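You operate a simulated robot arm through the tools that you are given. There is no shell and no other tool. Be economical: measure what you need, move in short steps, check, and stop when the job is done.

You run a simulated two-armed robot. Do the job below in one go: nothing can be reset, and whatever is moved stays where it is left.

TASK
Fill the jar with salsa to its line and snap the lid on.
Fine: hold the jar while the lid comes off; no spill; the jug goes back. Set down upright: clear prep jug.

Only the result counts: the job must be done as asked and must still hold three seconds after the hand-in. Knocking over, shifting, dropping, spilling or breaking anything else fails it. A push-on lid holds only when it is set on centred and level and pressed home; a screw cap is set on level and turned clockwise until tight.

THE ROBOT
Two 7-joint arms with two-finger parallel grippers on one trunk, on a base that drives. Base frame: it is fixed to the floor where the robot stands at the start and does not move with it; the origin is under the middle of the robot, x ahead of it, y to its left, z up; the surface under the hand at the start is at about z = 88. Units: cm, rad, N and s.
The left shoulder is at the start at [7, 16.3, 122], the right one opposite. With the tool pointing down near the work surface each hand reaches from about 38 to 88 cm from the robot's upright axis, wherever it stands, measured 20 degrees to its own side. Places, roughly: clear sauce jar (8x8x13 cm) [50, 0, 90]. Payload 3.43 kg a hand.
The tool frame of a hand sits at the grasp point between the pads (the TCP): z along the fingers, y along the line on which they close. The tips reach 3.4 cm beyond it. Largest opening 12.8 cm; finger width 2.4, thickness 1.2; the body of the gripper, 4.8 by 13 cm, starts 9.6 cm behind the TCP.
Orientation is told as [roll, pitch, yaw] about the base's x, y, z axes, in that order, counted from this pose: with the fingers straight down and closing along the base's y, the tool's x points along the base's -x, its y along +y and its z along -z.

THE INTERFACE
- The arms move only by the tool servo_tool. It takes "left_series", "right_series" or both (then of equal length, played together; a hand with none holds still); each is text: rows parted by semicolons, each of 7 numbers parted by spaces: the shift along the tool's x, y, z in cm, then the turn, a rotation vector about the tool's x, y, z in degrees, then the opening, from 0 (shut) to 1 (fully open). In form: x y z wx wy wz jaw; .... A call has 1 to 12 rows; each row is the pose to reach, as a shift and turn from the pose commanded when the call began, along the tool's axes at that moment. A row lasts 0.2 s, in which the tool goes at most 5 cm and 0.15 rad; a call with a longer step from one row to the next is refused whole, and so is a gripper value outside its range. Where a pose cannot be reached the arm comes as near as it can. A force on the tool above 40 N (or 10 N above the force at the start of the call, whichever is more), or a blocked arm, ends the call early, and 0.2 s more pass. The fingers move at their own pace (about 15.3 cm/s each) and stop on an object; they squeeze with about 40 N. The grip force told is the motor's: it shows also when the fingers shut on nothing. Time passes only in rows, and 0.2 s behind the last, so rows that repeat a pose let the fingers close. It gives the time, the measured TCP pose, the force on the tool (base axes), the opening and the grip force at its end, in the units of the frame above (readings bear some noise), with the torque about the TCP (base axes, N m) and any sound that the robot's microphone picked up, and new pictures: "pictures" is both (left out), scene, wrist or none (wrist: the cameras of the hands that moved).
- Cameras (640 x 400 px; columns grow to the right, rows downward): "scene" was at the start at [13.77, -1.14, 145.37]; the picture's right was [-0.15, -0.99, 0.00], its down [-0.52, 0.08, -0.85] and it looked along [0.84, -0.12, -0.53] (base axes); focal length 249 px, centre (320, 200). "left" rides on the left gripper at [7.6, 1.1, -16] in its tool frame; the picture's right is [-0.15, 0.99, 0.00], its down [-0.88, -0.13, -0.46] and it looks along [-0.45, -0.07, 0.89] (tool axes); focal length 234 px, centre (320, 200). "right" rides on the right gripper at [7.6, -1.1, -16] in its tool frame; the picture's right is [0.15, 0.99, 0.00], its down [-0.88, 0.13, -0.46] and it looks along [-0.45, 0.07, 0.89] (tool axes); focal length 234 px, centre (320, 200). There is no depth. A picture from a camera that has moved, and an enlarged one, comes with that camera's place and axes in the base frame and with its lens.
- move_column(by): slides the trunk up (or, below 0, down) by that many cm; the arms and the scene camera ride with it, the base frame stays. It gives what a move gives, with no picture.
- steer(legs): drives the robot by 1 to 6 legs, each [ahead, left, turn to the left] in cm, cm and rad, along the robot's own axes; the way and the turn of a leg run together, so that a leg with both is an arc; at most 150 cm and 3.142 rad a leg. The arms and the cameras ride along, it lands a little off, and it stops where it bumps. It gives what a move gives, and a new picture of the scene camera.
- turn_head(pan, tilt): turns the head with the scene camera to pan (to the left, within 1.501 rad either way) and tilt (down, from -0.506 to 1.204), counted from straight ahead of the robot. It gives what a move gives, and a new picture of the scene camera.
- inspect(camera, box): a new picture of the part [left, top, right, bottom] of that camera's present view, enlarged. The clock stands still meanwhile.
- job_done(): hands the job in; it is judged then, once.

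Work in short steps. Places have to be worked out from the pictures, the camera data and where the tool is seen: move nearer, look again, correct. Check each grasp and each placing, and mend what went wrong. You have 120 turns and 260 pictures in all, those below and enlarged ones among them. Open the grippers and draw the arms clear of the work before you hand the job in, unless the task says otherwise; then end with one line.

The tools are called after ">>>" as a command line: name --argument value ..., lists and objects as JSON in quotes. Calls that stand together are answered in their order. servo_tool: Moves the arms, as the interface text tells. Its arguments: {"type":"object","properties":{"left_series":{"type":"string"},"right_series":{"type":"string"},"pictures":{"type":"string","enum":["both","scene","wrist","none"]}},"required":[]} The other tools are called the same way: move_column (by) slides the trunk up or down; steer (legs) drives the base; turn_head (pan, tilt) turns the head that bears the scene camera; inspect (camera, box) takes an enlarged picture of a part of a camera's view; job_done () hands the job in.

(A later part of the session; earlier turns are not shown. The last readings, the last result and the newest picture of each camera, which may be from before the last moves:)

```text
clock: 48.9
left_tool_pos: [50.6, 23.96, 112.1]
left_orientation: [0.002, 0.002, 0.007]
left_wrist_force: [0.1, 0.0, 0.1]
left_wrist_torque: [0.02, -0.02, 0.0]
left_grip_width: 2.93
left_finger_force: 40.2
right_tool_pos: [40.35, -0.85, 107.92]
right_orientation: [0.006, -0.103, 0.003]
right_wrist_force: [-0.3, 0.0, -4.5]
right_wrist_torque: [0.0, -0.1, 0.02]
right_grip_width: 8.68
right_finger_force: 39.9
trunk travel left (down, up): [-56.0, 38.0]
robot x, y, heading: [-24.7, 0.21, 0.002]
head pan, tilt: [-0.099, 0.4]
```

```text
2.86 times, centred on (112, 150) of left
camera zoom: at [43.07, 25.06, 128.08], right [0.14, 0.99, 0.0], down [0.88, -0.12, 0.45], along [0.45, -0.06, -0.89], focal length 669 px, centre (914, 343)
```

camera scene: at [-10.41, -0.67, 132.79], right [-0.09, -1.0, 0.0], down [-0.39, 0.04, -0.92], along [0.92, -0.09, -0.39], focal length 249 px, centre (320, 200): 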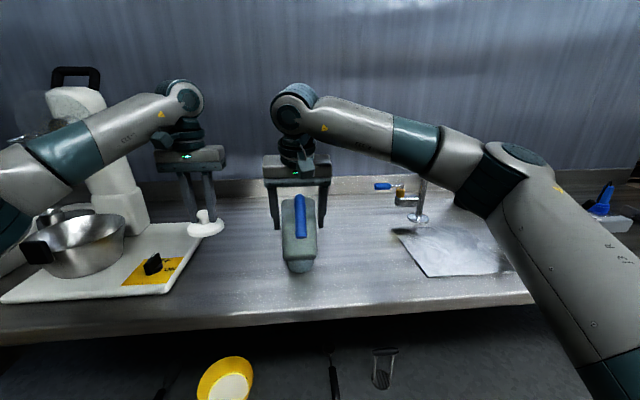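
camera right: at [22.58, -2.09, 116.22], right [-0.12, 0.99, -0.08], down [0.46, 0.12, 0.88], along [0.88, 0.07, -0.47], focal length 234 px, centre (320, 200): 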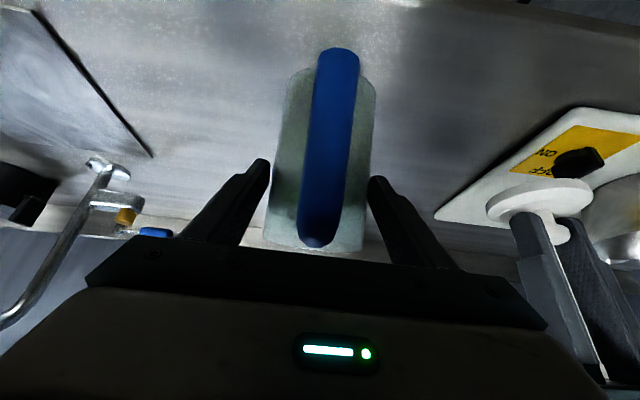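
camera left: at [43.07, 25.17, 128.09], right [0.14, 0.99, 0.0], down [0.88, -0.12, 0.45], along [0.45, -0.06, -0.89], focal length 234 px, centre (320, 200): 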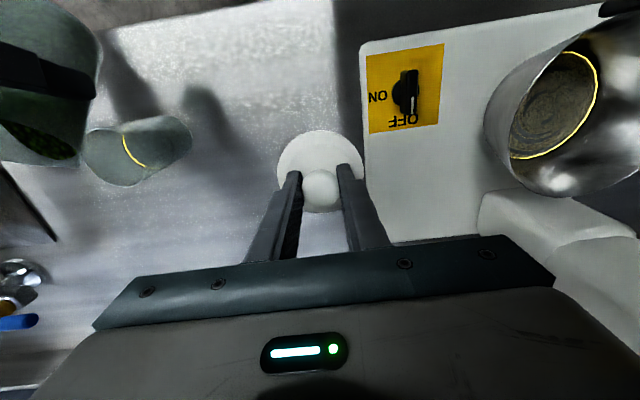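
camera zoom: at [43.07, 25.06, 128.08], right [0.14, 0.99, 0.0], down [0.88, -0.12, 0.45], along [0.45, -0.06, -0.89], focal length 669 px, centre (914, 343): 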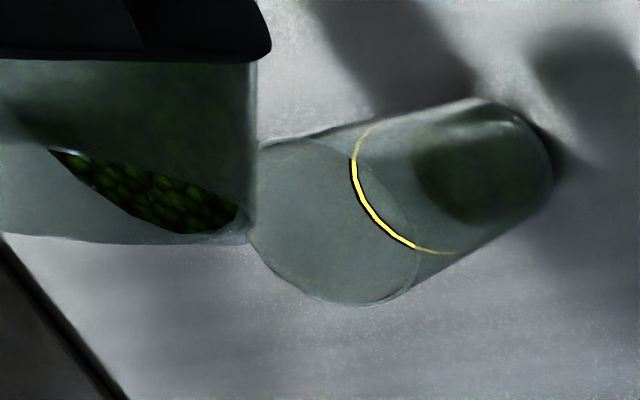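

The flow stops by itself once level with the spout, so the amount depends on the tilt and is easy to control. I add 4°, with the spout kept about 4 cm above the rim, and hold.

>>> servo_tool --right_series "0.07 0 -0.3 0 2 0 0.4;0.14 0 -0.62 0 4 0 0.4;0.14 0 -0.62 0 4 0 0.4;0.14 0 -0.62 0 4 0 0.4" --pictures "none"

>>> inspect --camera "left" --box '[0, 80, 224, 220]'

```text
clock: 49.9
left_tool_pos: [50.49, 24.0, 112.05]
left_orientation: [0.001, 0.002, 0.008]
left_wrist_force: [0.1, -0.1, -0.4]
left_wrist_torque: [-0.02, 0.0, -0.03]
left_grip_width: 2.92
left_finger_force: 40.4
right_tool_pos: [40.1, -0.79, 108.48]
right_orientation: [0.005, -0.033, 0.002]
right_wrist_force: [0.1, 0.5, -3.7]
right_wrist_torque: [-0.01, -0.09, 0.01]
right_grip_width: 8.69
right_finger_force: 40.3
trunk travel left (down, up): [-56.0, 38.0]
robot x, y, heading: [-24.37, 0.1, 0.013]
head pan, tilt: [-0.099, 0.4]
```

```text
2.86 times, centred on (112, 150) of left
camera zoom: at [43.07, 25.07, 128.08], right [0.14, 0.99, 0.0], down [0.88, -0.12, 0.45], along [0.45, -0.06, -0.89], focal length 669 px, centre (914, 343)
```

zoom: 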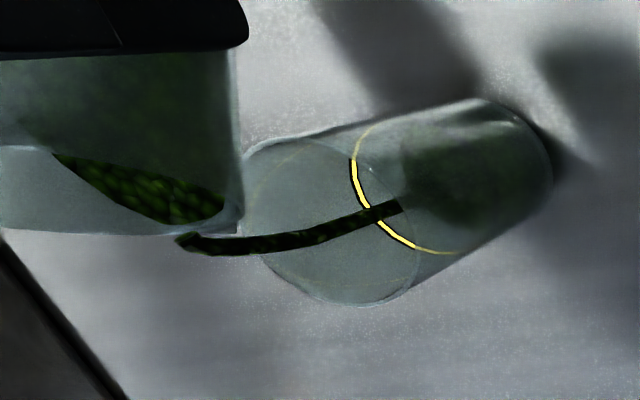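

Level about 1.7 cm and still running cleanly. I let it run, then add another 4°.

>>> servo_tool --right_series "0 0 0 0 0 0 0.4;0 0 0 0 0 0 0.4;-0.2 0 -0.24 0 2 0 0.4;-0.39 0 -0.47 0 4 0 0.4;-0.39 0 -0.47 0 4 0 0.4;-0.39 0 -0.47 0 4 0 0.4;-0.39 0 -0.47 0 4 0 0.4" --pictures "none"

>>> inspect --camera "left" --box '[0, 80, 224, 220]'

```text
clock: 51.5
left_tool_pos: [50.61, 24.0, 112.07]
left_orientation: [-0.001, 0.001, 0.007]
left_wrist_force: [0.7, -0.1, -0.6]
left_wrist_torque: [-0.02, -0.01, -0.02]
left_grip_width: 2.95
left_finger_force: 39.9
right_tool_pos: [40.51, -0.83, 108.95]
right_orientation: [0.007, 0.037, 0.002]
right_wrist_force: [-1.0, 0.1, -3.6]
right_wrist_torque: [0.01, -0.11, 0.01]
right_grip_width: 8.68
right_finger_force: 40.3
trunk travel left (down, up): [-56.0, 38.0]
robot x, y, heading: [-24.97, 0.24, 0.005]
head pan, tilt: [-0.099, 0.4]
```

```text
2.86 times, centred on (112, 150) of left
camera zoom: at [43.06, 25.06, 128.08], right [0.14, 0.99, 0.0], down [0.88, -0.12, 0.45], along [0.45, -0.06, -0.89], focal length 669 px, centre (914, 343)
```

zoom: 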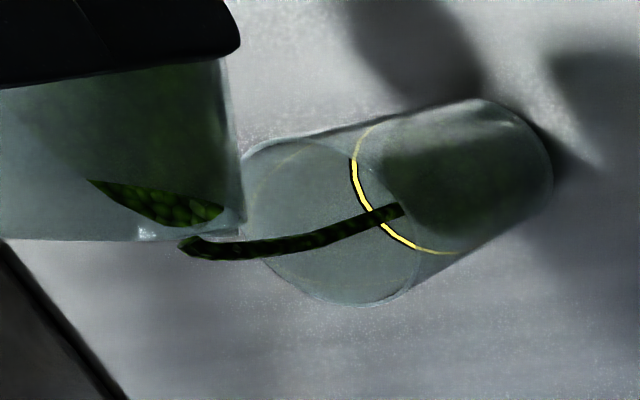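

The level is near 92, with the line at 94.2. I let it run out and add 3°.

>>> servo_tool --right_series "0 0 0 0 0 0 0.4;0 0 0 0 0 0 0.4;-0.15 0 -0.2 0 1.5 0 0.4;-0.26 0 -0.35 0 3 0 0.4;-0.26 0 -0.35 0 3 0 0.4;-0.26 0 -0.35 0 3 0 0.4" --pictures "none"

>>> inspect --camera "left" --box '[0, 80, 224, 220]'

```text
clock: 52.9
left_tool_pos: [50.55, 24.01, 112.16]
left_orientation: [-0.002, 0.003, 0.006]
left_wrist_force: [0.1, 0.3, -0.8]
left_wrist_torque: [0.03, 0.01, -0.01]
left_grip_width: 2.94
left_finger_force: 39.7
right_tool_pos: [40.64, -0.88, 109.32]
right_orientation: [0.007, 0.087, 0.004]
right_wrist_force: [0.1, 0.3, -3.4]
right_wrist_torque: [-0.02, -0.12, 0.0]
right_grip_width: 8.73
right_finger_force: 39.7
trunk travel left (down, up): [-56.0, 38.0]
robot x, y, heading: [-24.73, -0.04, 0.005]
head pan, tilt: [-0.099, 0.4]
```

```text
2.86 times, centred on (112, 150) of left
camera zoom: at [43.06, 25.07, 128.08], right [0.14, 0.99, 0.0], down [0.88, -0.12, 0.45], along [0.45, -0.06, -0.89], focal length 669 px, centre (914, 343)
```

zoom: 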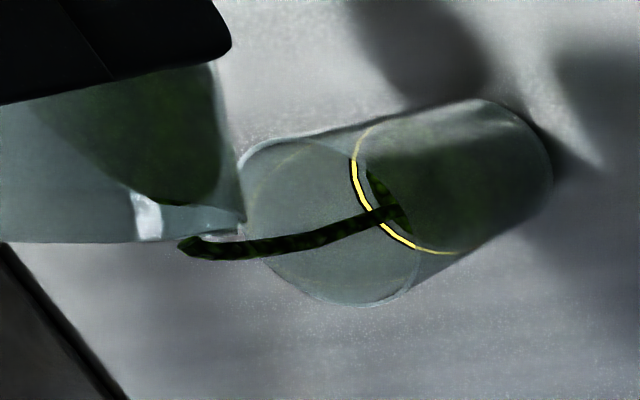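

Close now, about 1 cm below the line and still flowing. I hold briefly and look closer.

>>> servo_tool --right_series "0 0 0 0 0 0 0.4;0 0 0 0 0 0 0.4;0 0 0 0 0 0 0.4" --pictures "none"

>>> inspect --camera "left" --box '[60, 100, 204, 190]'

```text
clock: 53.7
left_tool_pos: [50.55, 23.85, 112.11]
left_orientation: [0.0, 0.002, 0.006]
left_wrist_force: [0.1, -0.4, -0.1]
left_wrist_torque: [0.01, 0.03, -0.01]
left_grip_width: 2.95
left_finger_force: 40.1
right_tool_pos: [40.77, -0.8, 109.28]
right_orientation: [0.008, 0.09, 0.003]
right_wrist_force: [-0.1, 0.2, -3.8]
right_wrist_torque: [-0.01, -0.08, 0.01]
right_grip_width: 8.67
right_finger_force: 40.3
trunk travel left (down, up): [-56.0, 38.0]
robot x, y, heading: [-24.41, -0.11, 0.005]
head pan, tilt: [-0.099, 0.4]
```

```text
4.44 times, centred on (132, 145) of left
camera zoom: at [43.06, 25.06, 128.08], right [0.14, 0.99, 0.0], down [0.88, -0.12, 0.45], along [0.45, -0.06, -0.89], focal length 1041 px, centre (1156, 444)
```

zoom: 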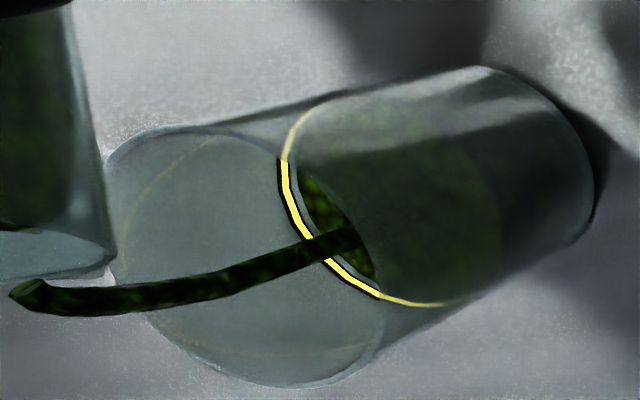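

About 0.4 cm below the line. One more short hold.

>>> servo_tool --right_series "0 0 0 0 0 0 0.4" --pictures "none"

>>> inspect --camera "left" --box '[60, 100, 204, 190]'

```text
clock: 54.1
left_tool_pos: [50.54, 24.03, 112.22]
left_orientation: [0.0, 0.002, 0.006]
left_wrist_force: [0.1, 0.9, -0.4]
left_wrist_torque: [0.01, 0.0, 0.01]
left_grip_width: 2.96
left_finger_force: 40.2
right_tool_pos: [40.62, -0.9, 109.36]
right_orientation: [0.007, 0.088, 0.003]
right_wrist_force: [0.6, -0.3, -3.9]
right_wrist_torque: [-0.02, -0.08, -0.01]
right_grip_width: 8.69
right_finger_force: 39.9
trunk travel left (down, up): [-56.0, 38.0]
robot x, y, heading: [-24.5, 0.37, 0.011]
head pan, tilt: [-0.099, 0.4]
```

```text
4.44 times, centred on (132, 145) of left
camera zoom: at [43.06, 25.07, 128.09], right [0.14, 0.99, 0.0], down [0.88, -0.12, 0.45], along [0.45, -0.06, -0.89], focal length 1041 px, centre (1156, 444)
```

zoom: 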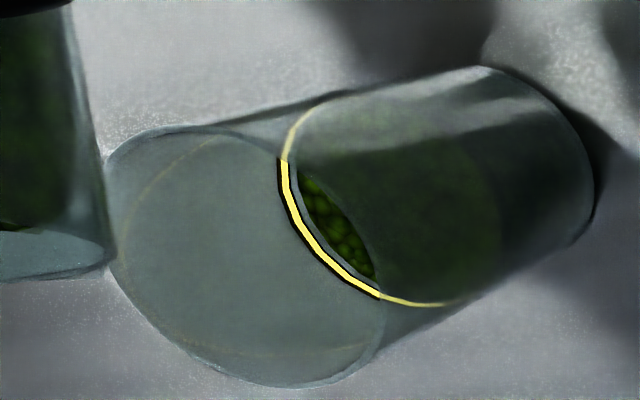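

Flow stopped with the level about 0.35 cm short. I add 1.1° and hold.

>>> servo_tool --right_series "-0.05 0 -0.1 0 1.1 0 0.4;-0.05 0 -0.1 0 1.1 0 0.4;-0.05 0 -0.1 0 1.1 0 0.4;-0.05 0 -0.1 0 1.1 0 0.4;-0.05 0 -0.1 0 1.1 0 0.4" --pictures "none"

>>> inspect --camera "left" --box '[60, 100, 204, 190]'

```text
clock: 55.3
left_tool_pos: [50.51, 23.86, 112.12]
left_orientation: [0.0, 0.003, 0.007]
left_wrist_force: [0.1, -0.4, -0.6]
left_wrist_torque: [0.01, -0.02, -0.02]
left_grip_width: 2.94
left_finger_force: 40.1
right_tool_pos: [40.78, -0.8, 109.4]
right_orientation: [0.007, 0.108, 0.004]
right_wrist_force: [0.6, -0.6, -3.0]
right_wrist_torque: [-0.02, -0.07, 0.03]
right_grip_width: 8.68
right_finger_force: 40.0
trunk travel left (down, up): [-56.0, 38.0]
robot x, y, heading: [-24.49, -0.27, 0.007]
head pan, tilt: [-0.099, 0.4]
```

```text
4.44 times, centred on (132, 145) of left
camera zoom: at [43.05, 25.06, 128.09], right [0.14, 0.99, 0.0], down [0.88, -0.12, 0.45], along [0.45, -0.06, -0.89], focal length 1041 px, centre (1156, 444)
```

zoom: 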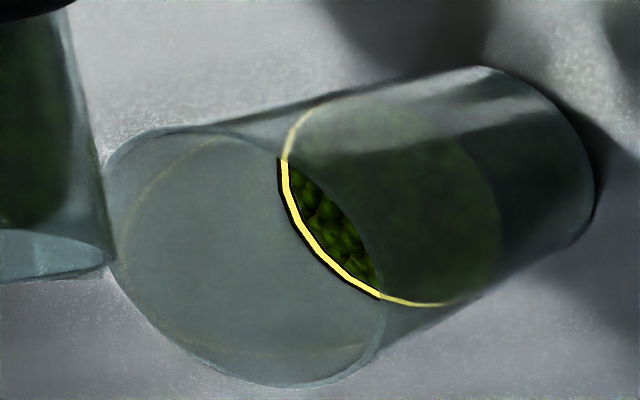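

The salsa now meets the line. I tilt the jug back toward upright and draw it back, so the scene camera can check the level from lower down.

>>> servo_tool --right_series "0 0 0 0 -5 0 0.4;0.5 0 0 0 -11 0 0.4;1.2 0 0.3 0 -17 0 0.4;2 0 0.5 0 -23 0 0.4;2.64 0 0.69 0 -29 0 0.4;3.5 0 0.5 0 -35 0 0.4;4.5 0 0.5 0 -40 0 0.4;5.5 0 0.5 0 -45 0 0.4;5.5 0 0.5 0 -45 0 0.4" --pictures "scene"

>>> inspect --camera "left" --box '[0, 80, 224, 220]'

```text
clock: 57.3
left_tool_pos: [50.53, 23.99, 112.17]
left_orientation: [0.0, 0.002, 0.007]
left_wrist_force: [0.2, -0.1, 0.2]
left_wrist_torque: [0.02, 0.01, 0.06]
left_grip_width: 2.91
left_finger_force: 39.8
right_tool_pos: [35.37, -0.8, 109.32]
right_orientation: [0.008, -0.678, -0.002]
right_wrist_force: [0.3, -0.3, -3.1]
right_wrist_torque: [0.04, 0.01, -0.03]
right_grip_width: 8.69
right_finger_force: 40.0
trunk travel left (down, up): [-56.0, 38.0]
robot x, y, heading: [-24.48, 0.39, 0.007]
head pan, tilt: [-0.099, 0.4]
camera scene: at [-10.44, -0.67, 132.78], right [-0.09, -1.0, 0.0], down [-0.39, 0.04, -0.92], along [0.92, -0.09, -0.39], focal length 249 px, centre (320, 200)
```

scene: 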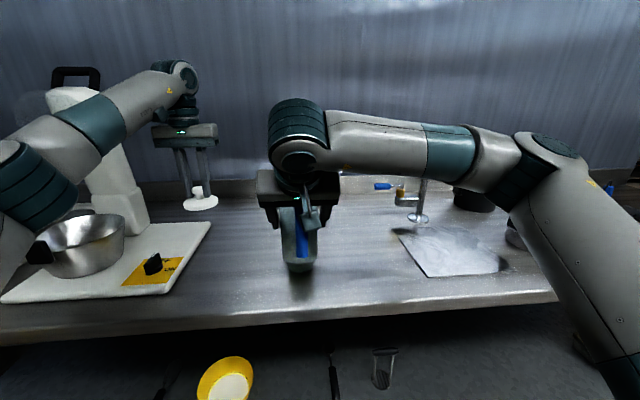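

```text
2.86 times, centred on (112, 150) of left
camera zoom: at [43.08, 25.06, 128.07], right [0.14, 0.99, 0.0], down [0.88, -0.12, 0.45], along [0.45, -0.06, -0.89], focal length 669 px, centre (914, 343)
```

zoom: 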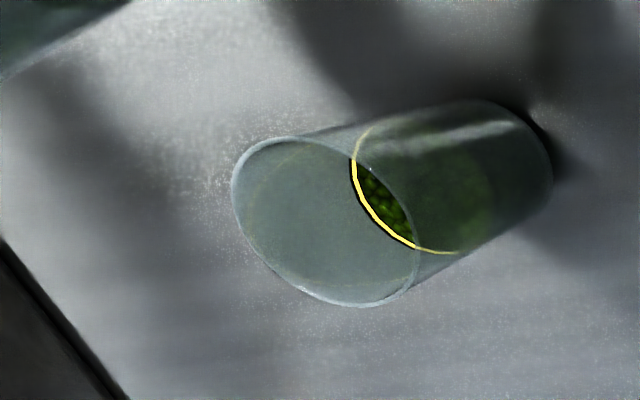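

No spill on the counter around the jar. I move the jug sideways to the right, out of the line of sight.

>>> servo_tool --right_series "0 -1.5 0 0 0 0 0.4;0 -4 0 0 0 0 0.4;0 -7 0 0 0 0 0.4;0 -10 0 0 0 0 0.4;0 -13 0 0 0 0 0.4;0 -16 0 0 0 0 0.4;0 -18.5 0 0 0 0 0.4;0 -19.7 0 0 0 0 0.4;0 -19.7 0 0 0 0 0.4" --pictures "none"

>>> inspect --camera "scene" --box '[240, 190, 368, 290]'

>>> inspect --camera "right" --box '[320, 0, 640, 200]'

```text
clock: 59.3
left_tool_pos: [50.53, 23.93, 112.13]
left_orientation: [0.002, 0.003, 0.007]
left_wrist_force: [0.1, 0.0, -1.3]
left_wrist_torque: [0.03, 0.04, 0.0]
left_grip_width: 2.91
left_finger_force: 39.9
right_tool_pos: [35.27, -20.72, 109.33]
right_orientation: [0.007, -0.675, -0.001]
right_wrist_force: [-0.3, 0.6, -3.1]
right_wrist_torque: [0.01, -0.02, 0.0]
right_grip_width: 8.68
right_finger_force: 40.2
trunk travel left (down, up): [-56.0, 38.0]
robot x, y, heading: [-24.67, -0.22, 0.005]
head pan, tilt: [-0.099, 0.4]
```

```text
4.00 times, centred on (304, 240) of scene
camera zoom: at [-10.46, -0.67, 132.79], right [-0.09, -1.0, 0.0], down [-0.39, 0.04, -0.92], along [0.92, -0.09, -0.39], focal length 996 px, centre (384, 40)
```

zoom: 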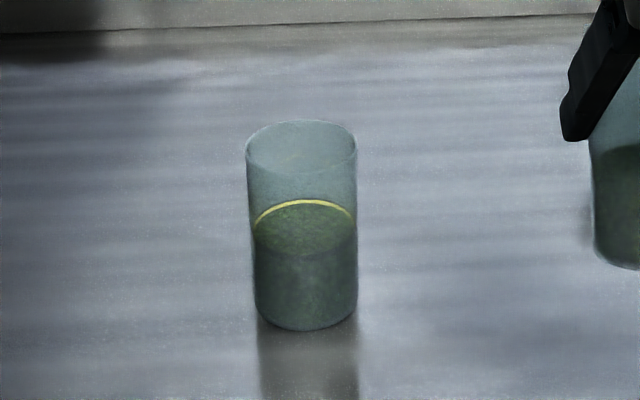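

```text
2.00 times, centred on (480, 100) of right
camera zoom: at [19.39, -21.85, 117.26], right [-0.12, 0.99, -0.09], down [0.4, 0.13, 0.91], along [0.91, 0.07, -0.41], focal length 468 px, centre (0, 400)
```

zoom: 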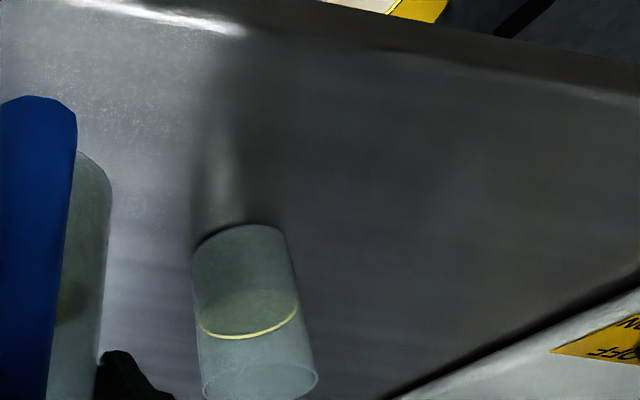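

The level seems to coincide with the line. I take one tight enlargement to confirm.

>>> inspect --camera "scene" --box '[296, 216, 336, 276]'

```text
6.67 times, centred on (316, 246) of scene
camera zoom: at [-10.46, -0.67, 132.79], right [-0.09, -1.0, 0.0], down [-0.39, 0.04, -0.92], along [0.92, -0.09, -0.39], focal length 1660 px, centre (347, -107)
```

zoom: 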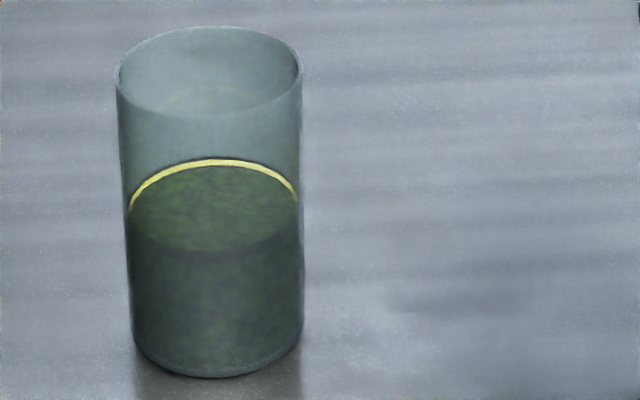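

The level is right at the line. Now the jug goes back: I reverse the base 10 cm first to regain the arm range that worked for the grasp.

>>> steer --legs '[[-10, 0, 0]]'

```text
clock: 60.5
left_tool_pos: [40.7, 23.94, 112.2]
left_orientation: [0.0, 0.001, 0.007]
left_wrist_force: [-0.5, -0.2, 0.0]
left_wrist_torque: [-0.01, -0.02, 0.0]
left_grip_width: 2.91
left_finger_force: 39.7
right_tool_pos: [25.47, -20.77, 109.48]
right_orientation: [0.009, -0.678, -0.002]
right_wrist_force: [0.7, -0.2, -3.4]
right_wrist_torque: [0.01, -0.02, -0.02]
right_grip_width: 8.66
right_finger_force: 39.4
trunk travel left (down, up): [-56.0, 38.0]
robot x, y, heading: [-34.7, 0.14, 0.006]
head pan, tilt: [-0.099, 0.4]
camera scene: at [-20.39, -0.73, 132.79], right [-0.09, -1.0, 0.0], down [-0.39, 0.04, -0.92], along [0.92, -0.09, -0.39], focal length 249 px, centre (320, 200)
```

scene: 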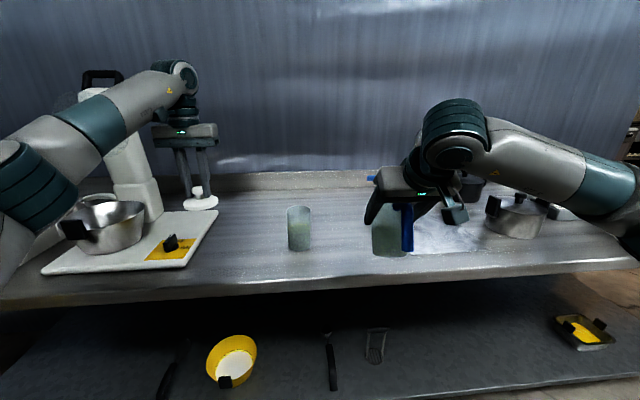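

I carry the jug forward over its place at height while bringing it fully upright.

>>> servo_tool --right_series "-1.5 0 1.2 0 -2 0 0.4;-3.7 0.1 3.1 0 -5 0 0.4;-6 0.1 5.1 0.1 -8 0 0.4;-8.3 0.2 7 0.2 -11 0 0.4;-10.6 0.2 8.9 0.3 -14 0 0.4;-12.9 0.3 10.9 0.4 -17 0 0.4;-15.2 0.4 12.8 0.5 -19.5 0 0.4;-16.8 0.4 14.15 0.5 -21.15 0 0.4;-17.5 0.4 14.75 0.5 -21.15 0 0.4;-17.5 0.4 14.75 0.5 -21.15 0 0.4" --pictures "scene"

```text
clock: 62.7
left_tool_pos: [40.65, 23.97, 111.97]
left_orientation: [0.001, 0.003, 0.007]
left_wrist_force: [0.3, 0.7, -0.6]
left_wrist_torque: [-0.01, 0.01, -0.01]
left_grip_width: 2.9
left_finger_force: 40.0
right_tool_pos: [48.46, -20.24, 108.65]
right_orientation: [0.0, -1.045, -0.003]
right_wrist_force: [-0.1, -0.9, -3.0]
right_wrist_torque: [0.01, 0.02, -0.02]
right_grip_width: 8.67
right_finger_force: 40.0
trunk travel left (down, up): [-56.0, 38.0]
robot x, y, heading: [-34.43, -0.55, 0.006]
head pan, tilt: [-0.099, 0.4]
camera scene: at [-20.35, -0.74, 132.79], right [-0.09, -1.0, 0.0], down [-0.39, 0.04, -0.92], along [0.92, -0.09, -0.39], focal length 249 px, centre (320, 200)
```

scene: 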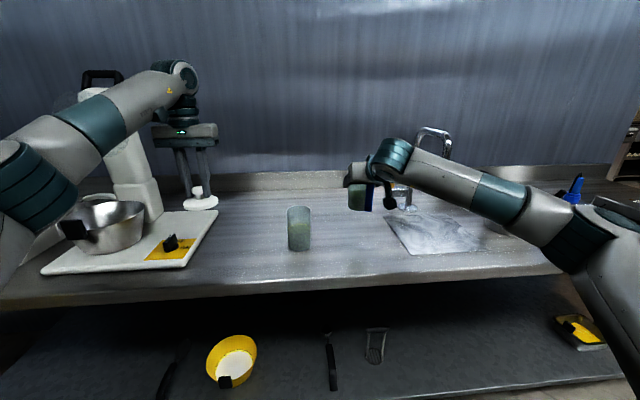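

The jug is upright above its place. I lower it to just above the counter.

>>> servo_tool --right_series "2.6 -0.1 1.5 0 0 0 0.4;5.2 -0.15 3 0 0 0 0.4;7.4 -0.15 4.3 0 0 0 0.4;8.9 -0.15 5.15 0 0 0 0.4;9.6 -0.15 5.55 0 0 0 0.4;9.6 -0.15 5.55 0 0 0 0.4" --pictures "none"

>>> inspect --camera "scene" --box '[300, 180, 428, 270]'

```text
clock: 64.1
left_tool_pos: [40.68, 23.9, 112.04]
left_orientation: [0.001, 0.003, 0.005]
left_wrist_force: [0.1, 0.3, -0.4]
left_wrist_torque: [0.02, 0.03, -0.02]
left_grip_width: 2.88
left_finger_force: 40.1
right_tool_pos: [48.24, -20.35, 97.72]
right_orientation: [0.002, -1.044, -0.004]
right_wrist_force: [0.4, 0.6, -3.6]
right_wrist_torque: [-0.02, 0.05, -0.05]
right_grip_width: 8.67
right_finger_force: 39.8
trunk travel left (down, up): [-56.0, 38.0]
robot x, y, heading: [-34.4, -0.04, 0.007]
head pan, tilt: [-0.099, 0.4]
```

```text
4.44 times, centred on (364, 225) of scene
camera zoom: at [-20.34, -0.74, 132.79], right [-0.09, -1.0, 0.0], down [-0.39, 0.04, -0.92], along [0.92, -0.09, -0.39], focal length 1107 px, centre (124, 89)
```

zoom: 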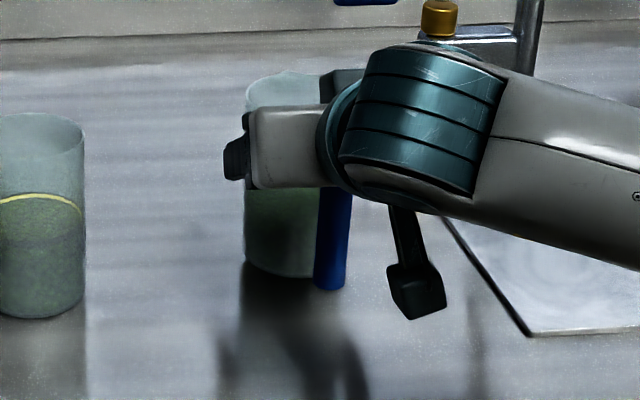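

Still carrying the weight, so about 0.6 cm remains. I lower the last bit slowly.

>>> servo_tool --right_series "0.17 0 0.1 0 0 0 0.4;0.35 0 0.2 0 0 0 0.4;0.5 0 0.29 0 0 0 0.4;0.58 0 0.34 0 0 0 0.4;0.58 0 0.34 0 0 0 0.4" --pictures "none"

```text
clock: 65.3
left_tool_pos: [40.52, 23.98, 112.09]
left_orientation: [0.001, 0.0, 0.007]
left_wrist_force: [0.8, -0.5, 0.0]
left_wrist_torque: [-0.01, -0.03, 0.0]
left_grip_width: 2.87
left_finger_force: 39.0
right_tool_pos: [48.36, -20.46, 97.27]
right_orientation: [0.002, -1.045, -0.004]
right_wrist_force: [0.2, 0.1, -2.2]
right_wrist_torque: [-0.04, 0.0, -0.03]
right_grip_width: 8.69
right_finger_force: 39.7
trunk travel left (down, up): [-56.0, 38.0]
robot x, y, heading: [-34.33, -0.2, 0.008]
head pan, tilt: [-0.099, 0.4]
```

Contact is just starting. I lower another 0.25 cm.

>>> servo_tool --right_series "0.12 0 0.07 0 0 0 0.4;0.22 0 0.12 0 0 0 0.4;0.22 0 0.12 0 0 0 0.4" --pictures "none"

```text
clock: 66.1
left_tool_pos: [40.46, 24.02, 112.15]
left_orientation: [0.001, 0.001, 0.008]
left_wrist_force: [-0.3, 0.5, -1.2]
left_wrist_torque: [-0.02, 0.01, -0.02]
left_grip_width: 2.88
left_finger_force: 39.7
right_tool_pos: [48.31, -20.36, 97.26]
right_orientation: [0.003, -1.048, -0.005]
right_wrist_force: [2.0, -1.6, 6.6]
right_wrist_torque: [-0.26, -0.16, 0.06]
right_grip_width: 8.69
right_finger_force: 40.1
trunk travel left (down, up): [-56.0, 38.0]
robot x, y, heading: [-34.7, -0.1, 0.007]
head pan, tilt: [-0.099, 0.4]
```

The jug is standing on the counter. I ease off, open, and look before retreating.

>>> servo_tool --right_series "-0.12 0 -0.07 0 0 0 0.4;-0.12 0 -0.07 0 0 0 0.7;-0.12 0 -0.07 0 0 0 0.85;-0.12 0 -0.07 0 0 0 1;-0.12 0 -0.07 0 0 0 1" --pictures "wrist"

```text
clock: 67.3
left_tool_pos: [40.54, 24.03, 112.18]
left_orientation: [0.001, 0.001, 0.008]
left_wrist_force: [-0.1, -0.8, -0.3]
left_wrist_torque: [-0.01, 0.02, 0.0]
left_grip_width: 2.91
left_finger_force: 39.4
right_tool_pos: [48.22, -20.39, 97.02]
right_orientation: [0.002, -1.047, -0.004]
right_wrist_force: [-0.2, -0.1, -0.2]
right_wrist_torque: [-0.03, -0.01, -0.02]
right_grip_width: 12.82
right_finger_force: 0.2
trunk travel left (down, up): [-56.0, 38.0]
robot x, y, heading: [-34.44, 0.13, 0.005]
head pan, tilt: [-0.099, 0.4]
camera right: at [30.61, -21.34, 98.65], right [-0.07, 0.99, -0.13], down [0.05, 0.13, 0.99], along [1.0, 0.06, -0.06], focal length 234 px, centre (320, 200)
```

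right: 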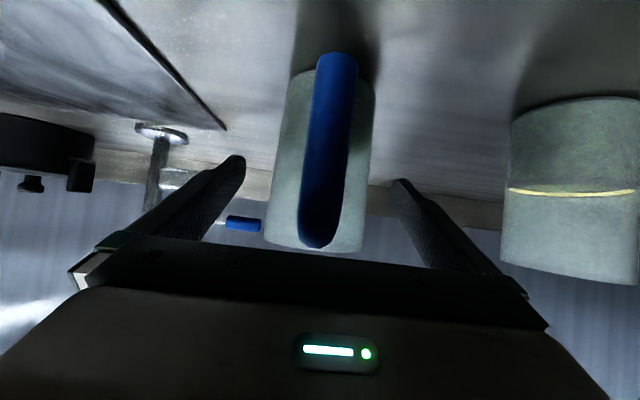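

Released, with the jug upright. I retreat straight back past the handle.

>>> servo_tool --right_series "0.9 0 -3.5 0 0 0 1;1.8 0 -7 0 0 0 1;2.7 0 -10.6 0 0 0 1;3.54 0 -14.1 0 0 0 1;3.54 0 -14.1 0 0 0 1" --pictures "scene"

>>> inspect --camera "left" --box '[230, 110, 410, 260]'

>>> inspect --camera "scene" --box '[130, 120, 250, 220]'

```text
clock: 68.5
left_tool_pos: [40.63, 24.03, 112.13]
left_orientation: [0.0, 0.001, 0.007]
left_wrist_force: [-0.7, 0.6, 0.2]
left_wrist_torque: [0.0, 0.01, 0.0]
left_grip_width: 2.86
left_finger_force: 39.7
right_tool_pos: [34.17, -20.46, 101.0]
right_orientation: [0.002, -1.045, -0.004]
right_wrist_force: [0.5, 0.4, 0.7]
right_wrist_torque: [-0.02, -0.02, -0.02]
right_grip_width: 12.82
right_finger_force: 0.1
trunk travel left (down, up): [-56.0, 38.0]
robot x, y, heading: [-34.24, -0.15, 0.001]
head pan, tilt: [-0.099, 0.4]
camera scene: at [-20.31, -0.71, 132.78], right [-0.09, -1.0, 0.0], down [-0.39, 0.04, -0.92], along [0.92, -0.09, -0.39], focal length 249 px, centre (320, 200)
```

scene: 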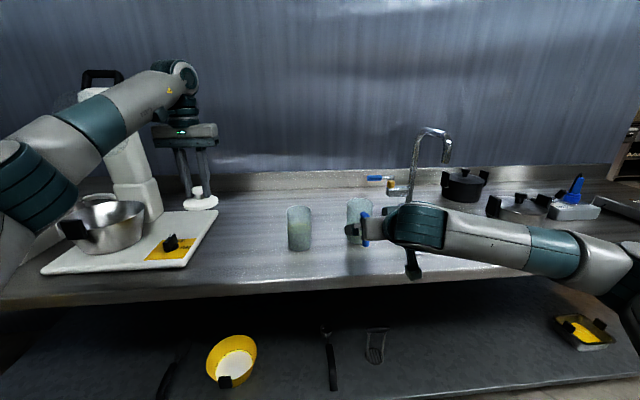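

```text
2.67 times, centred on (320, 185) of left
camera zoom: at [33.19, 25.06, 128.06], right [0.14, 0.99, 0.0], down [0.88, -0.12, 0.45], along [0.45, -0.06, -0.89], focal length 624 px, centre (320, 240)
```

zoom: 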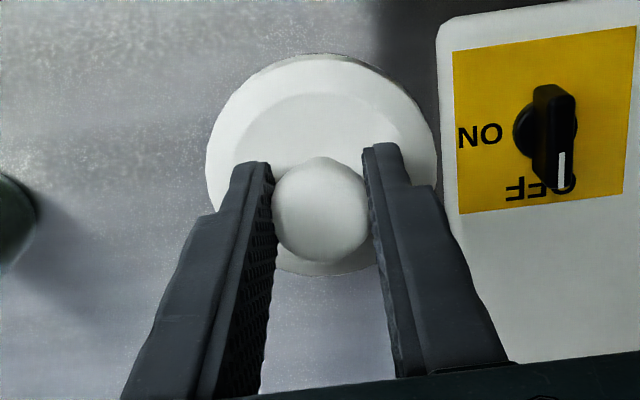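

```text
4.00 times, centred on (190, 170) of scene
camera zoom: at [-20.31, -0.71, 132.78], right [-0.09, -1.0, 0.0], down [-0.39, 0.04, -0.92], along [0.92, -0.09, -0.39], focal length 996 px, centre (840, 320)
```

zoom: 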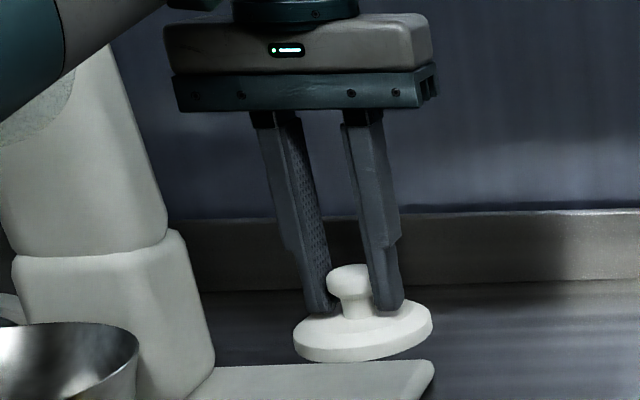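

The jug stands upright and the lid is still level in the left hand. I turn the right hand back to the jar-holding orientation, staying well back.

>>> servo_tool --right_series "0 1 -3.5 -4 2.45 -3.05 1;-0.05 3.5 -5.5 -8 4.9 -6.1 1;-0.1 6.5 -6.3 -12 7.35 -9.15 1;-0.2 9.5 -6.3 -16 9.8 -12.2 1;-0.25 12.3 -6.3 -20 12.25 -15.25 1;-0.3 14.96 -6.3 -23.9 14.7 -18.3 1;-0.3 14.96 -6.3 -23.9 14.7 -18.3 1" --pictures "none"

>>> inspect --camera "scene" --box '[260, 170, 420, 270]'

```text
clock: 70.1
left_tool_pos: [40.63, 23.89, 112.17]
left_orientation: [0.001, -0.001, 0.007]
left_wrist_force: [0.6, -0.5, 0.2]
left_wrist_torque: [0.01, 0.01, 0.0]
left_grip_width: 2.88
left_finger_force: 39.8
right_tool_pos: [29.01, -5.64, 104.47]
right_orientation: [0.004, -0.784, 0.519]
right_wrist_force: [-0.6, 0.4, 0.5]
right_wrist_torque: [0.01, -0.04, -0.01]
right_grip_width: 12.78
right_finger_force: 0.0
trunk travel left (down, up): [-56.0, 38.0]
robot x, y, heading: [-34.55, -0.03, 0.009]
head pan, tilt: [-0.099, 0.4]
```

```text
4.00 times, centred on (340, 220) of scene
camera zoom: at [-20.41, -0.78, 132.8], right [-0.09, -1.0, 0.0], down [-0.39, 0.04, -0.92], along [0.92, -0.09, -0.39], focal length 996 px, centre (240, 120)
```

zoom: 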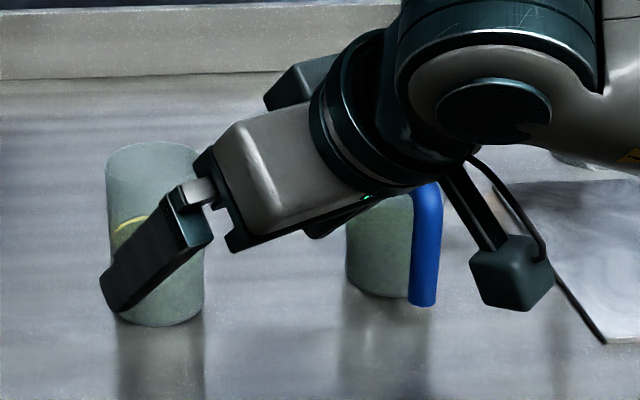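

Ready. I drive the base forward 10 cm; the right hand ends at the earlier pre-grasp.

>>> steer --legs '[[10, 0, 0]]'

>>> inspect --camera "left" --box '[0, 60, 240, 210]'

>>> inspect --camera "right" --box '[240, 70, 400, 240]'

```text
clock: 71.2
left_tool_pos: [50.58, 24.07, 112.08]
left_orientation: [-0.002, 0.002, 0.007]
left_wrist_force: [0.5, 0.3, -0.2]
left_wrist_torque: [0.0, 0.02, -0.01]
left_grip_width: 2.89
left_finger_force: 40.2
right_tool_pos: [39.05, -5.53, 104.32]
right_orientation: [0.004, -0.782, 0.518]
right_wrist_force: [-0.8, 0.0, 0.1]
right_wrist_torque: [0.02, -0.03, 0.02]
right_grip_width: 12.8
right_finger_force: 0.0
trunk travel left (down, up): [-56.0, 38.0]
robot x, y, heading: [-24.8, -0.07, 0.002]
head pan, tilt: [-0.099, 0.4]
camera scene: at [-10.42, -0.68, 132.79], right [-0.09, -1.0, 0.0], down [-0.39, 0.04, -0.92], along [0.92, -0.09, -0.39], focal length 249 px, centre (320, 200)
```

scene: 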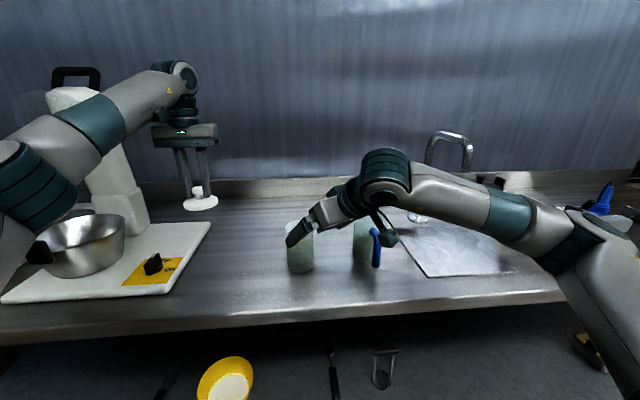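

```text
2.67 times, centred on (120, 135) of left
camera zoom: at [43.09, 25.07, 128.09], right [0.14, 0.99, 0.0], down [0.88, -0.12, 0.45], along [0.45, -0.06, -0.89], focal length 624 px, centre (853, 373)
```

zoom: 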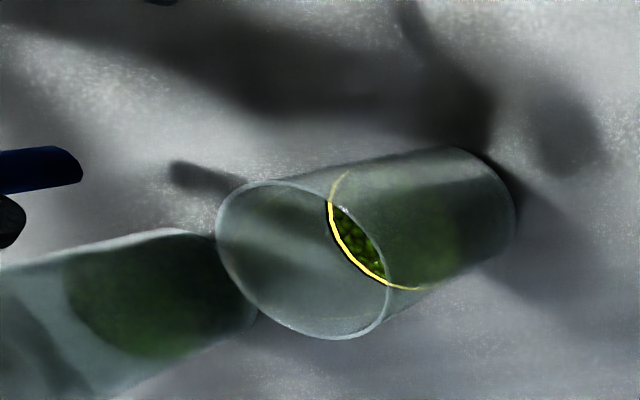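

```text
2.35 times, centred on (320, 155) of right
camera zoom: at [25.14, -14.7, 110.53], right [-0.58, 0.81, -0.1], down [0.2, 0.26, 0.94], along [0.79, 0.53, -0.31], focal length 551 px, centre (320, 306)
```

zoom: 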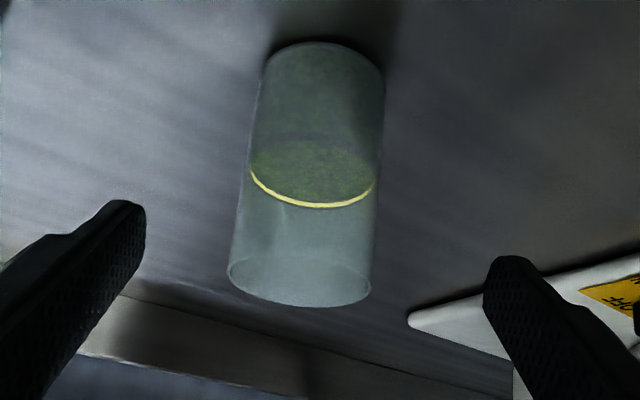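

The jar hasn't moved. The right hand goes back in around it while the left brings the lid above it at z 118.

>>> servo_tool --right_series "0.1 -0.3 3 0 0 0 1;0.25 -0.5 6 0 0 0 1;0.4 -0.5 9 0 0 0 1;0.5 -0.5 11.5 0 0 0 1;0.59 -0.5 13.5 0 0 0 1;0.59 -0.5 14.7 0 0 0 1;0.59 -0.5 14.7 0 0 0 1;0.59 -0.5 14.7 0 0 0 1" --left_series "0.3 -1.5 -2.5 0 0 0 0.1;0.7 -5 -5 0 0 0 0.1;1.2 -9 -5.9 0 0 0 0.1;1.7 -13 -5.9 0 0 0 0.1;2.1 -17 -5.9 0 0 0 0.1;2.5 -21 -5.9 0 0 0 0.1;2.77 -24.97 -5.9 0 0 0 0.1;2.77 -24.97 -5.9 0 0 0 0.1"

```text
clock: 73.0
left_tool_pos: [46.68, -1.05, 117.82]
left_orientation: [-0.001, -0.001, 0.006]
left_wrist_force: [0.7, -0.8, 0.6]
left_wrist_torque: [0.03, 0.01, -0.02]
left_grip_width: 2.87
left_finger_force: 40.3
left hand out of reach, approached as far as the arm can: row 7, 8
right_tool_pos: [47.68, -1.02, 93.48]
right_orientation: [0.003, -0.786, 0.519]
right_wrist_force: [0.8, -0.2, 0.5]
right_wrist_torque: [-0.02, 0.02, 0.04]
right_grip_width: 12.79
right_finger_force: 0.2
trunk travel left (down, up): [-56.0, 38.0]
robot x, y, heading: [-24.48, -0.16, 0.006]
head pan, tilt: [-0.099, 0.4]
camera scene: at [-10.48, -0.82, 132.79], right [-0.09, -1.0, 0.0], down [-0.39, 0.04, -0.92], along [0.92, -0.09, -0.39], focal length 249 px, centre (320, 200)
camera right: at [33.88, -10.29, 99.59], right [-0.58, 0.81, -0.1], down [0.2, 0.26, 0.95], along [0.79, 0.53, -0.31], focal length 234 px, centre (320, 200)
camera left: at [39.17, -0.05, 133.83], right [0.14, 0.99, 0.0], down [0.88, -0.12, 0.46], along [0.45, -0.06, -0.89], focal length 234 px, centre (320, 200)
```

scene: 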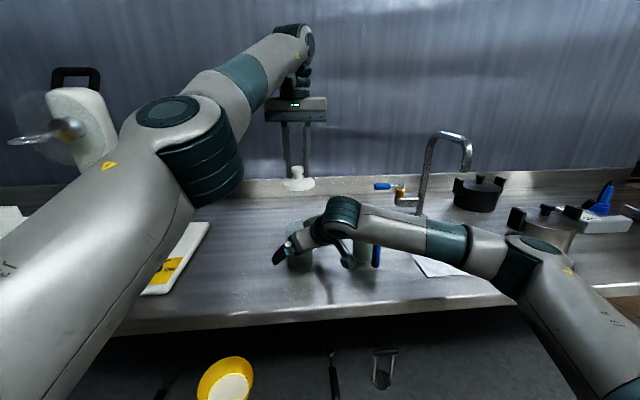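
right: 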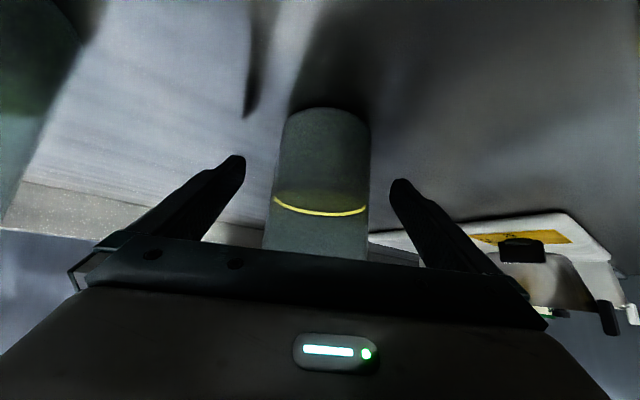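
left: 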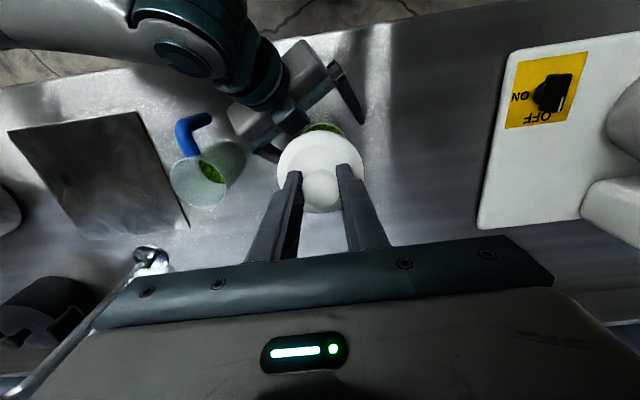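

The left can't reach that far at this height, but should lower down. I close the right hand on the jar and bring the lid over at a lower height (z 110).

>>> servo_tool --right_series "0 0 0 0 0 0 0.75;0 0 0 0 0 0 0.62;0 0 0 0 0 0 0.5;0 0 0 0 0 0 0.3;0 0 0 0 0 0 0.3" --left_series "0 0 1.5 0 0 0 0.1;-0.1 0.05 3 0 0 0 0.1;-0.5 0.1 5 0 0 0 0.1;-0.9 0.15 7 0 0 0 0.1;-1.05 0.2 7.8 0 0 0 0.1"

>>> inspect --camera "scene" --box '[240, 170, 368, 280]'

```text
clock: 74.2
left_tool_pos: [47.88, -0.84, 109.88]
left_orientation: [-0.002, 0.001, 0.008]
left_wrist_force: [0.2, 0.6, -0.9]
left_wrist_torque: [-0.01, 0.0, -0.02]
left_grip_width: 2.86
left_finger_force: 39.7
right_tool_pos: [47.68, -0.93, 93.58]
right_orientation: [0.002, -0.785, 0.517]
right_wrist_force: [-0.5, -0.5, -1.0]
right_wrist_torque: [-0.05, -0.04, 0.01]
right_grip_width: 7.37
right_finger_force: 40.2
trunk travel left (down, up): [-56.0, 38.0]
robot x, y, heading: [-24.84, -0.03, 0.008]
head pan, tilt: [-0.099, 0.4]
camera scene: at [-10.44, -0.67, 132.79], right [-0.09, -1.0, 0.0], down [-0.39, 0.04, -0.92], along [0.92, -0.09, -0.39], focal length 249 px, centre (320, 200)
camera right: at [33.9, -10.19, 99.59], right [-0.58, 0.81, -0.1], down [0.2, 0.26, 0.94], along [0.79, 0.53, -0.31], focal length 234 px, centre (320, 200)
camera left: at [40.35, 0.31, 125.82], right [0.14, 0.99, 0.0], down [0.88, -0.12, 0.45], along [0.45, -0.06, -0.89], focal length 234 px, centre (320, 200)
```

scene: 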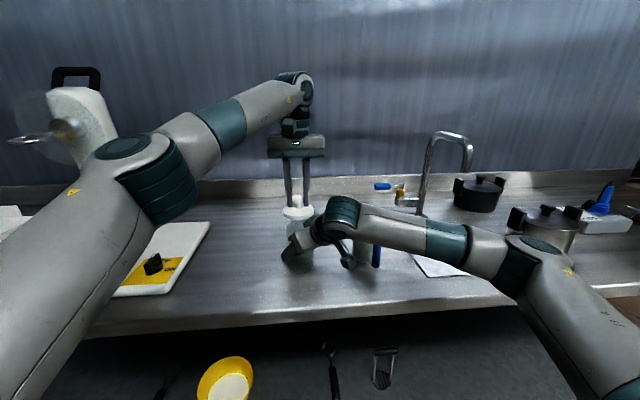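
right: 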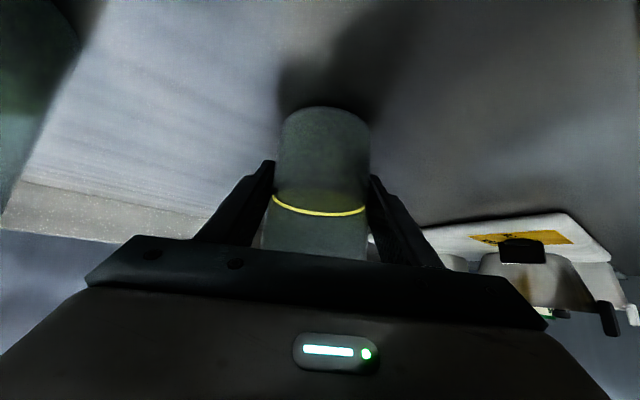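
left: 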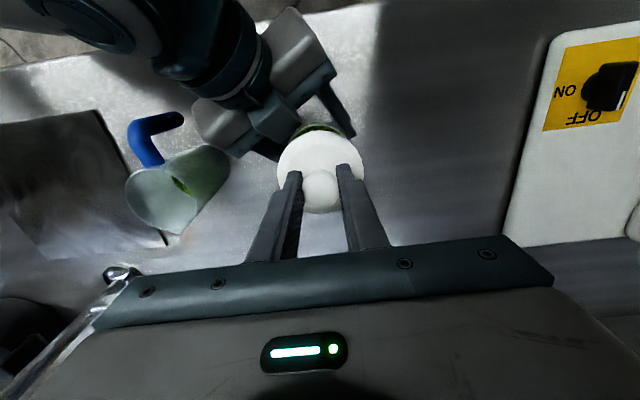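

```text
3.64 times, centred on (304, 225) of scene
camera zoom: at [-10.44, -0.67, 132.79], right [-0.09, -1.0, 0.0], down [-0.39, 0.04, -0.92], along [0.92, -0.09, -0.39], focal length 906 px, centre (378, 109)
```

zoom: 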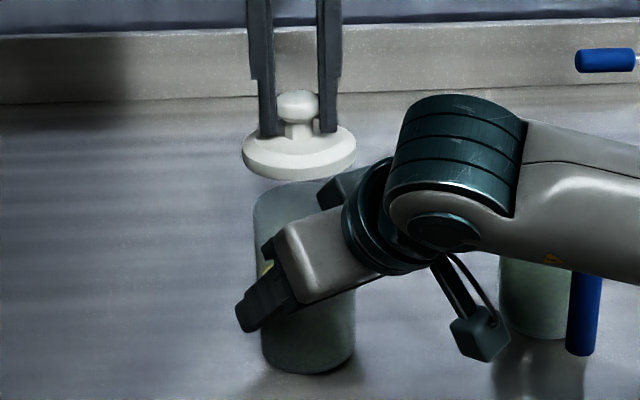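

The lid is level and centred over the jar to within about 0.2 cm, as far as I can judge. I lower it to just above the seat.

>>> servo_tool --left_series "0.05 0 1 0 0 0 0.1;0.1 0 2.2 0 0 0 0.1;0.1 0 3.2 0 0 0 0.1;0.1 0 3.2 0 0 0 0.1" --pictures "none"

>>> inspect --camera "scene" --box '[256, 190, 356, 280]'

>>> inspect --camera "right" --box '[200, 80, 440, 270]'

>>> inspect --camera "left" --box '[230, 90, 410, 230]'

```text
clock: 75.2
left_tool_pos: [47.96, -0.68, 106.71]
left_orientation: [0.0, 0.0, 0.006]
left_wrist_force: [0.1, 0.6, 0.0]
left_wrist_torque: [-0.03, 0.01, 0.01]
left_grip_width: 2.9
left_finger_force: 40.3
right_tool_pos: [47.72, -1.06, 93.54]
right_orientation: [0.004, -0.784, 0.518]
right_wrist_force: [-0.4, 0.4, 1.0]
right_wrist_torque: [-0.01, -0.01, 0.0]
right_grip_width: 7.37
right_finger_force: 40.3
trunk travel left (down, up): [-56.0, 38.0]
robot x, y, heading: [-24.8, -0.13, 0.004]
head pan, tilt: [-0.099, 0.4]
```

```text
4.44 times, centred on (306, 235) of scene
camera zoom: at [-10.43, -0.68, 132.79], right [-0.09, -1.0, 0.0], down [-0.39, 0.04, -0.92], along [0.92, -0.09, -0.39], focal length 1107 px, centre (382, 44)
```

zoom: 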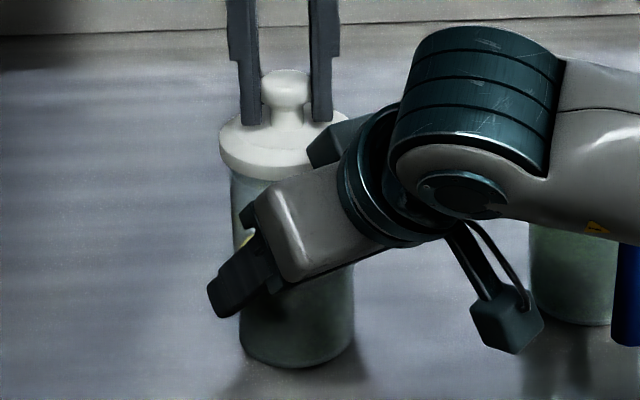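

```text
2.11 times, centred on (320, 175) of right
camera zoom: at [33.9, -10.19, 99.58], right [-0.58, 0.81, -0.1], down [0.2, 0.26, 0.94], along [0.79, 0.53, -0.31], focal length 493 px, centre (320, 253)
```

zoom: 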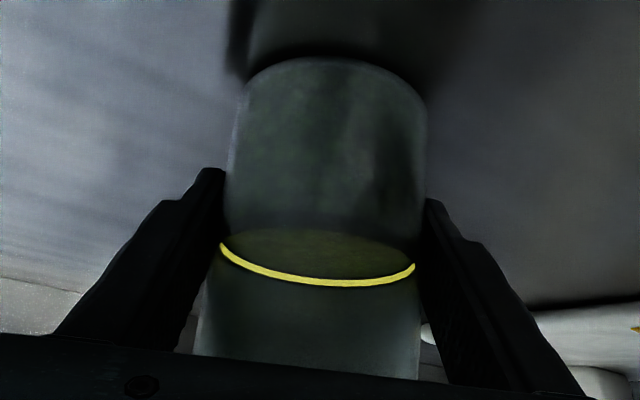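

```text
2.86 times, centred on (320, 160) of left
camera zoom: at [40.34, 0.3, 122.74], right [0.14, 0.99, 0.0], down [0.88, -0.12, 0.46], along [0.45, -0.06, -0.89], focal length 669 px, centre (320, 314)
```

zoom: 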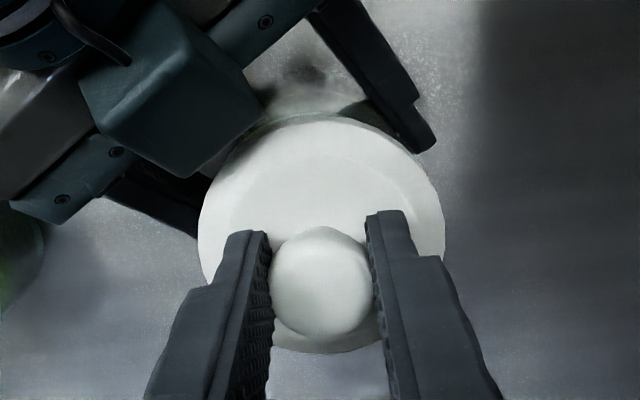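

Aligned within my reading error. I press straight down in small steps, watching force and listening for the snap.

>>> servo_tool --left_series "0.1 0 0.4 0 0 0 0.1;0.1 0 0.8 0 0 0 0.1;0.1 0 1.1 0 0 0 0.1;0.1 0 1.4 0 0 0 0.1;0.1 0 1.4 0 0 0 0.1" --pictures "none"

>>> inspect --camera "scene" --box '[256, 190, 356, 280]'

```text
clock: 76.4
left_tool_pos: [47.72, -0.74, 105.26]
left_orientation: [0.0, 0.001, 0.008]
left_wrist_force: [-0.3, 0.2, -0.8]
left_wrist_torque: [-0.02, 0.01, 0.0]
left_grip_width: 2.89
left_finger_force: 39.6
right_tool_pos: [47.7, -0.96, 93.43]
right_orientation: [0.002, -0.783, 0.519]
right_wrist_force: [0.1, 0.8, 0.0]
right_wrist_torque: [-0.01, -0.02, 0.01]
right_grip_width: 7.35
right_finger_force: 40.2
trunk travel left (down, up): [-56.0, 38.0]
robot x, y, heading: [-24.77, 0.09, 0.004]
head pan, tilt: [-0.099, 0.4]
```

```text
4.44 times, centred on (306, 235) of scene
camera zoom: at [-10.43, -0.68, 132.79], right [-0.09, -1.0, 0.0], down [-0.39, 0.04, -0.92], along [0.92, -0.09, -0.39], focal length 1107 px, centre (382, 44)
```

zoom: 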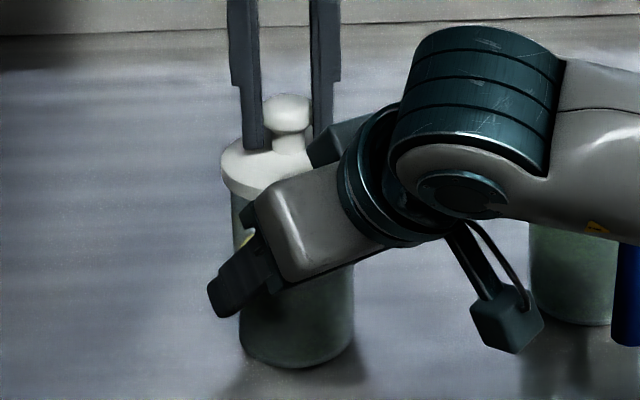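

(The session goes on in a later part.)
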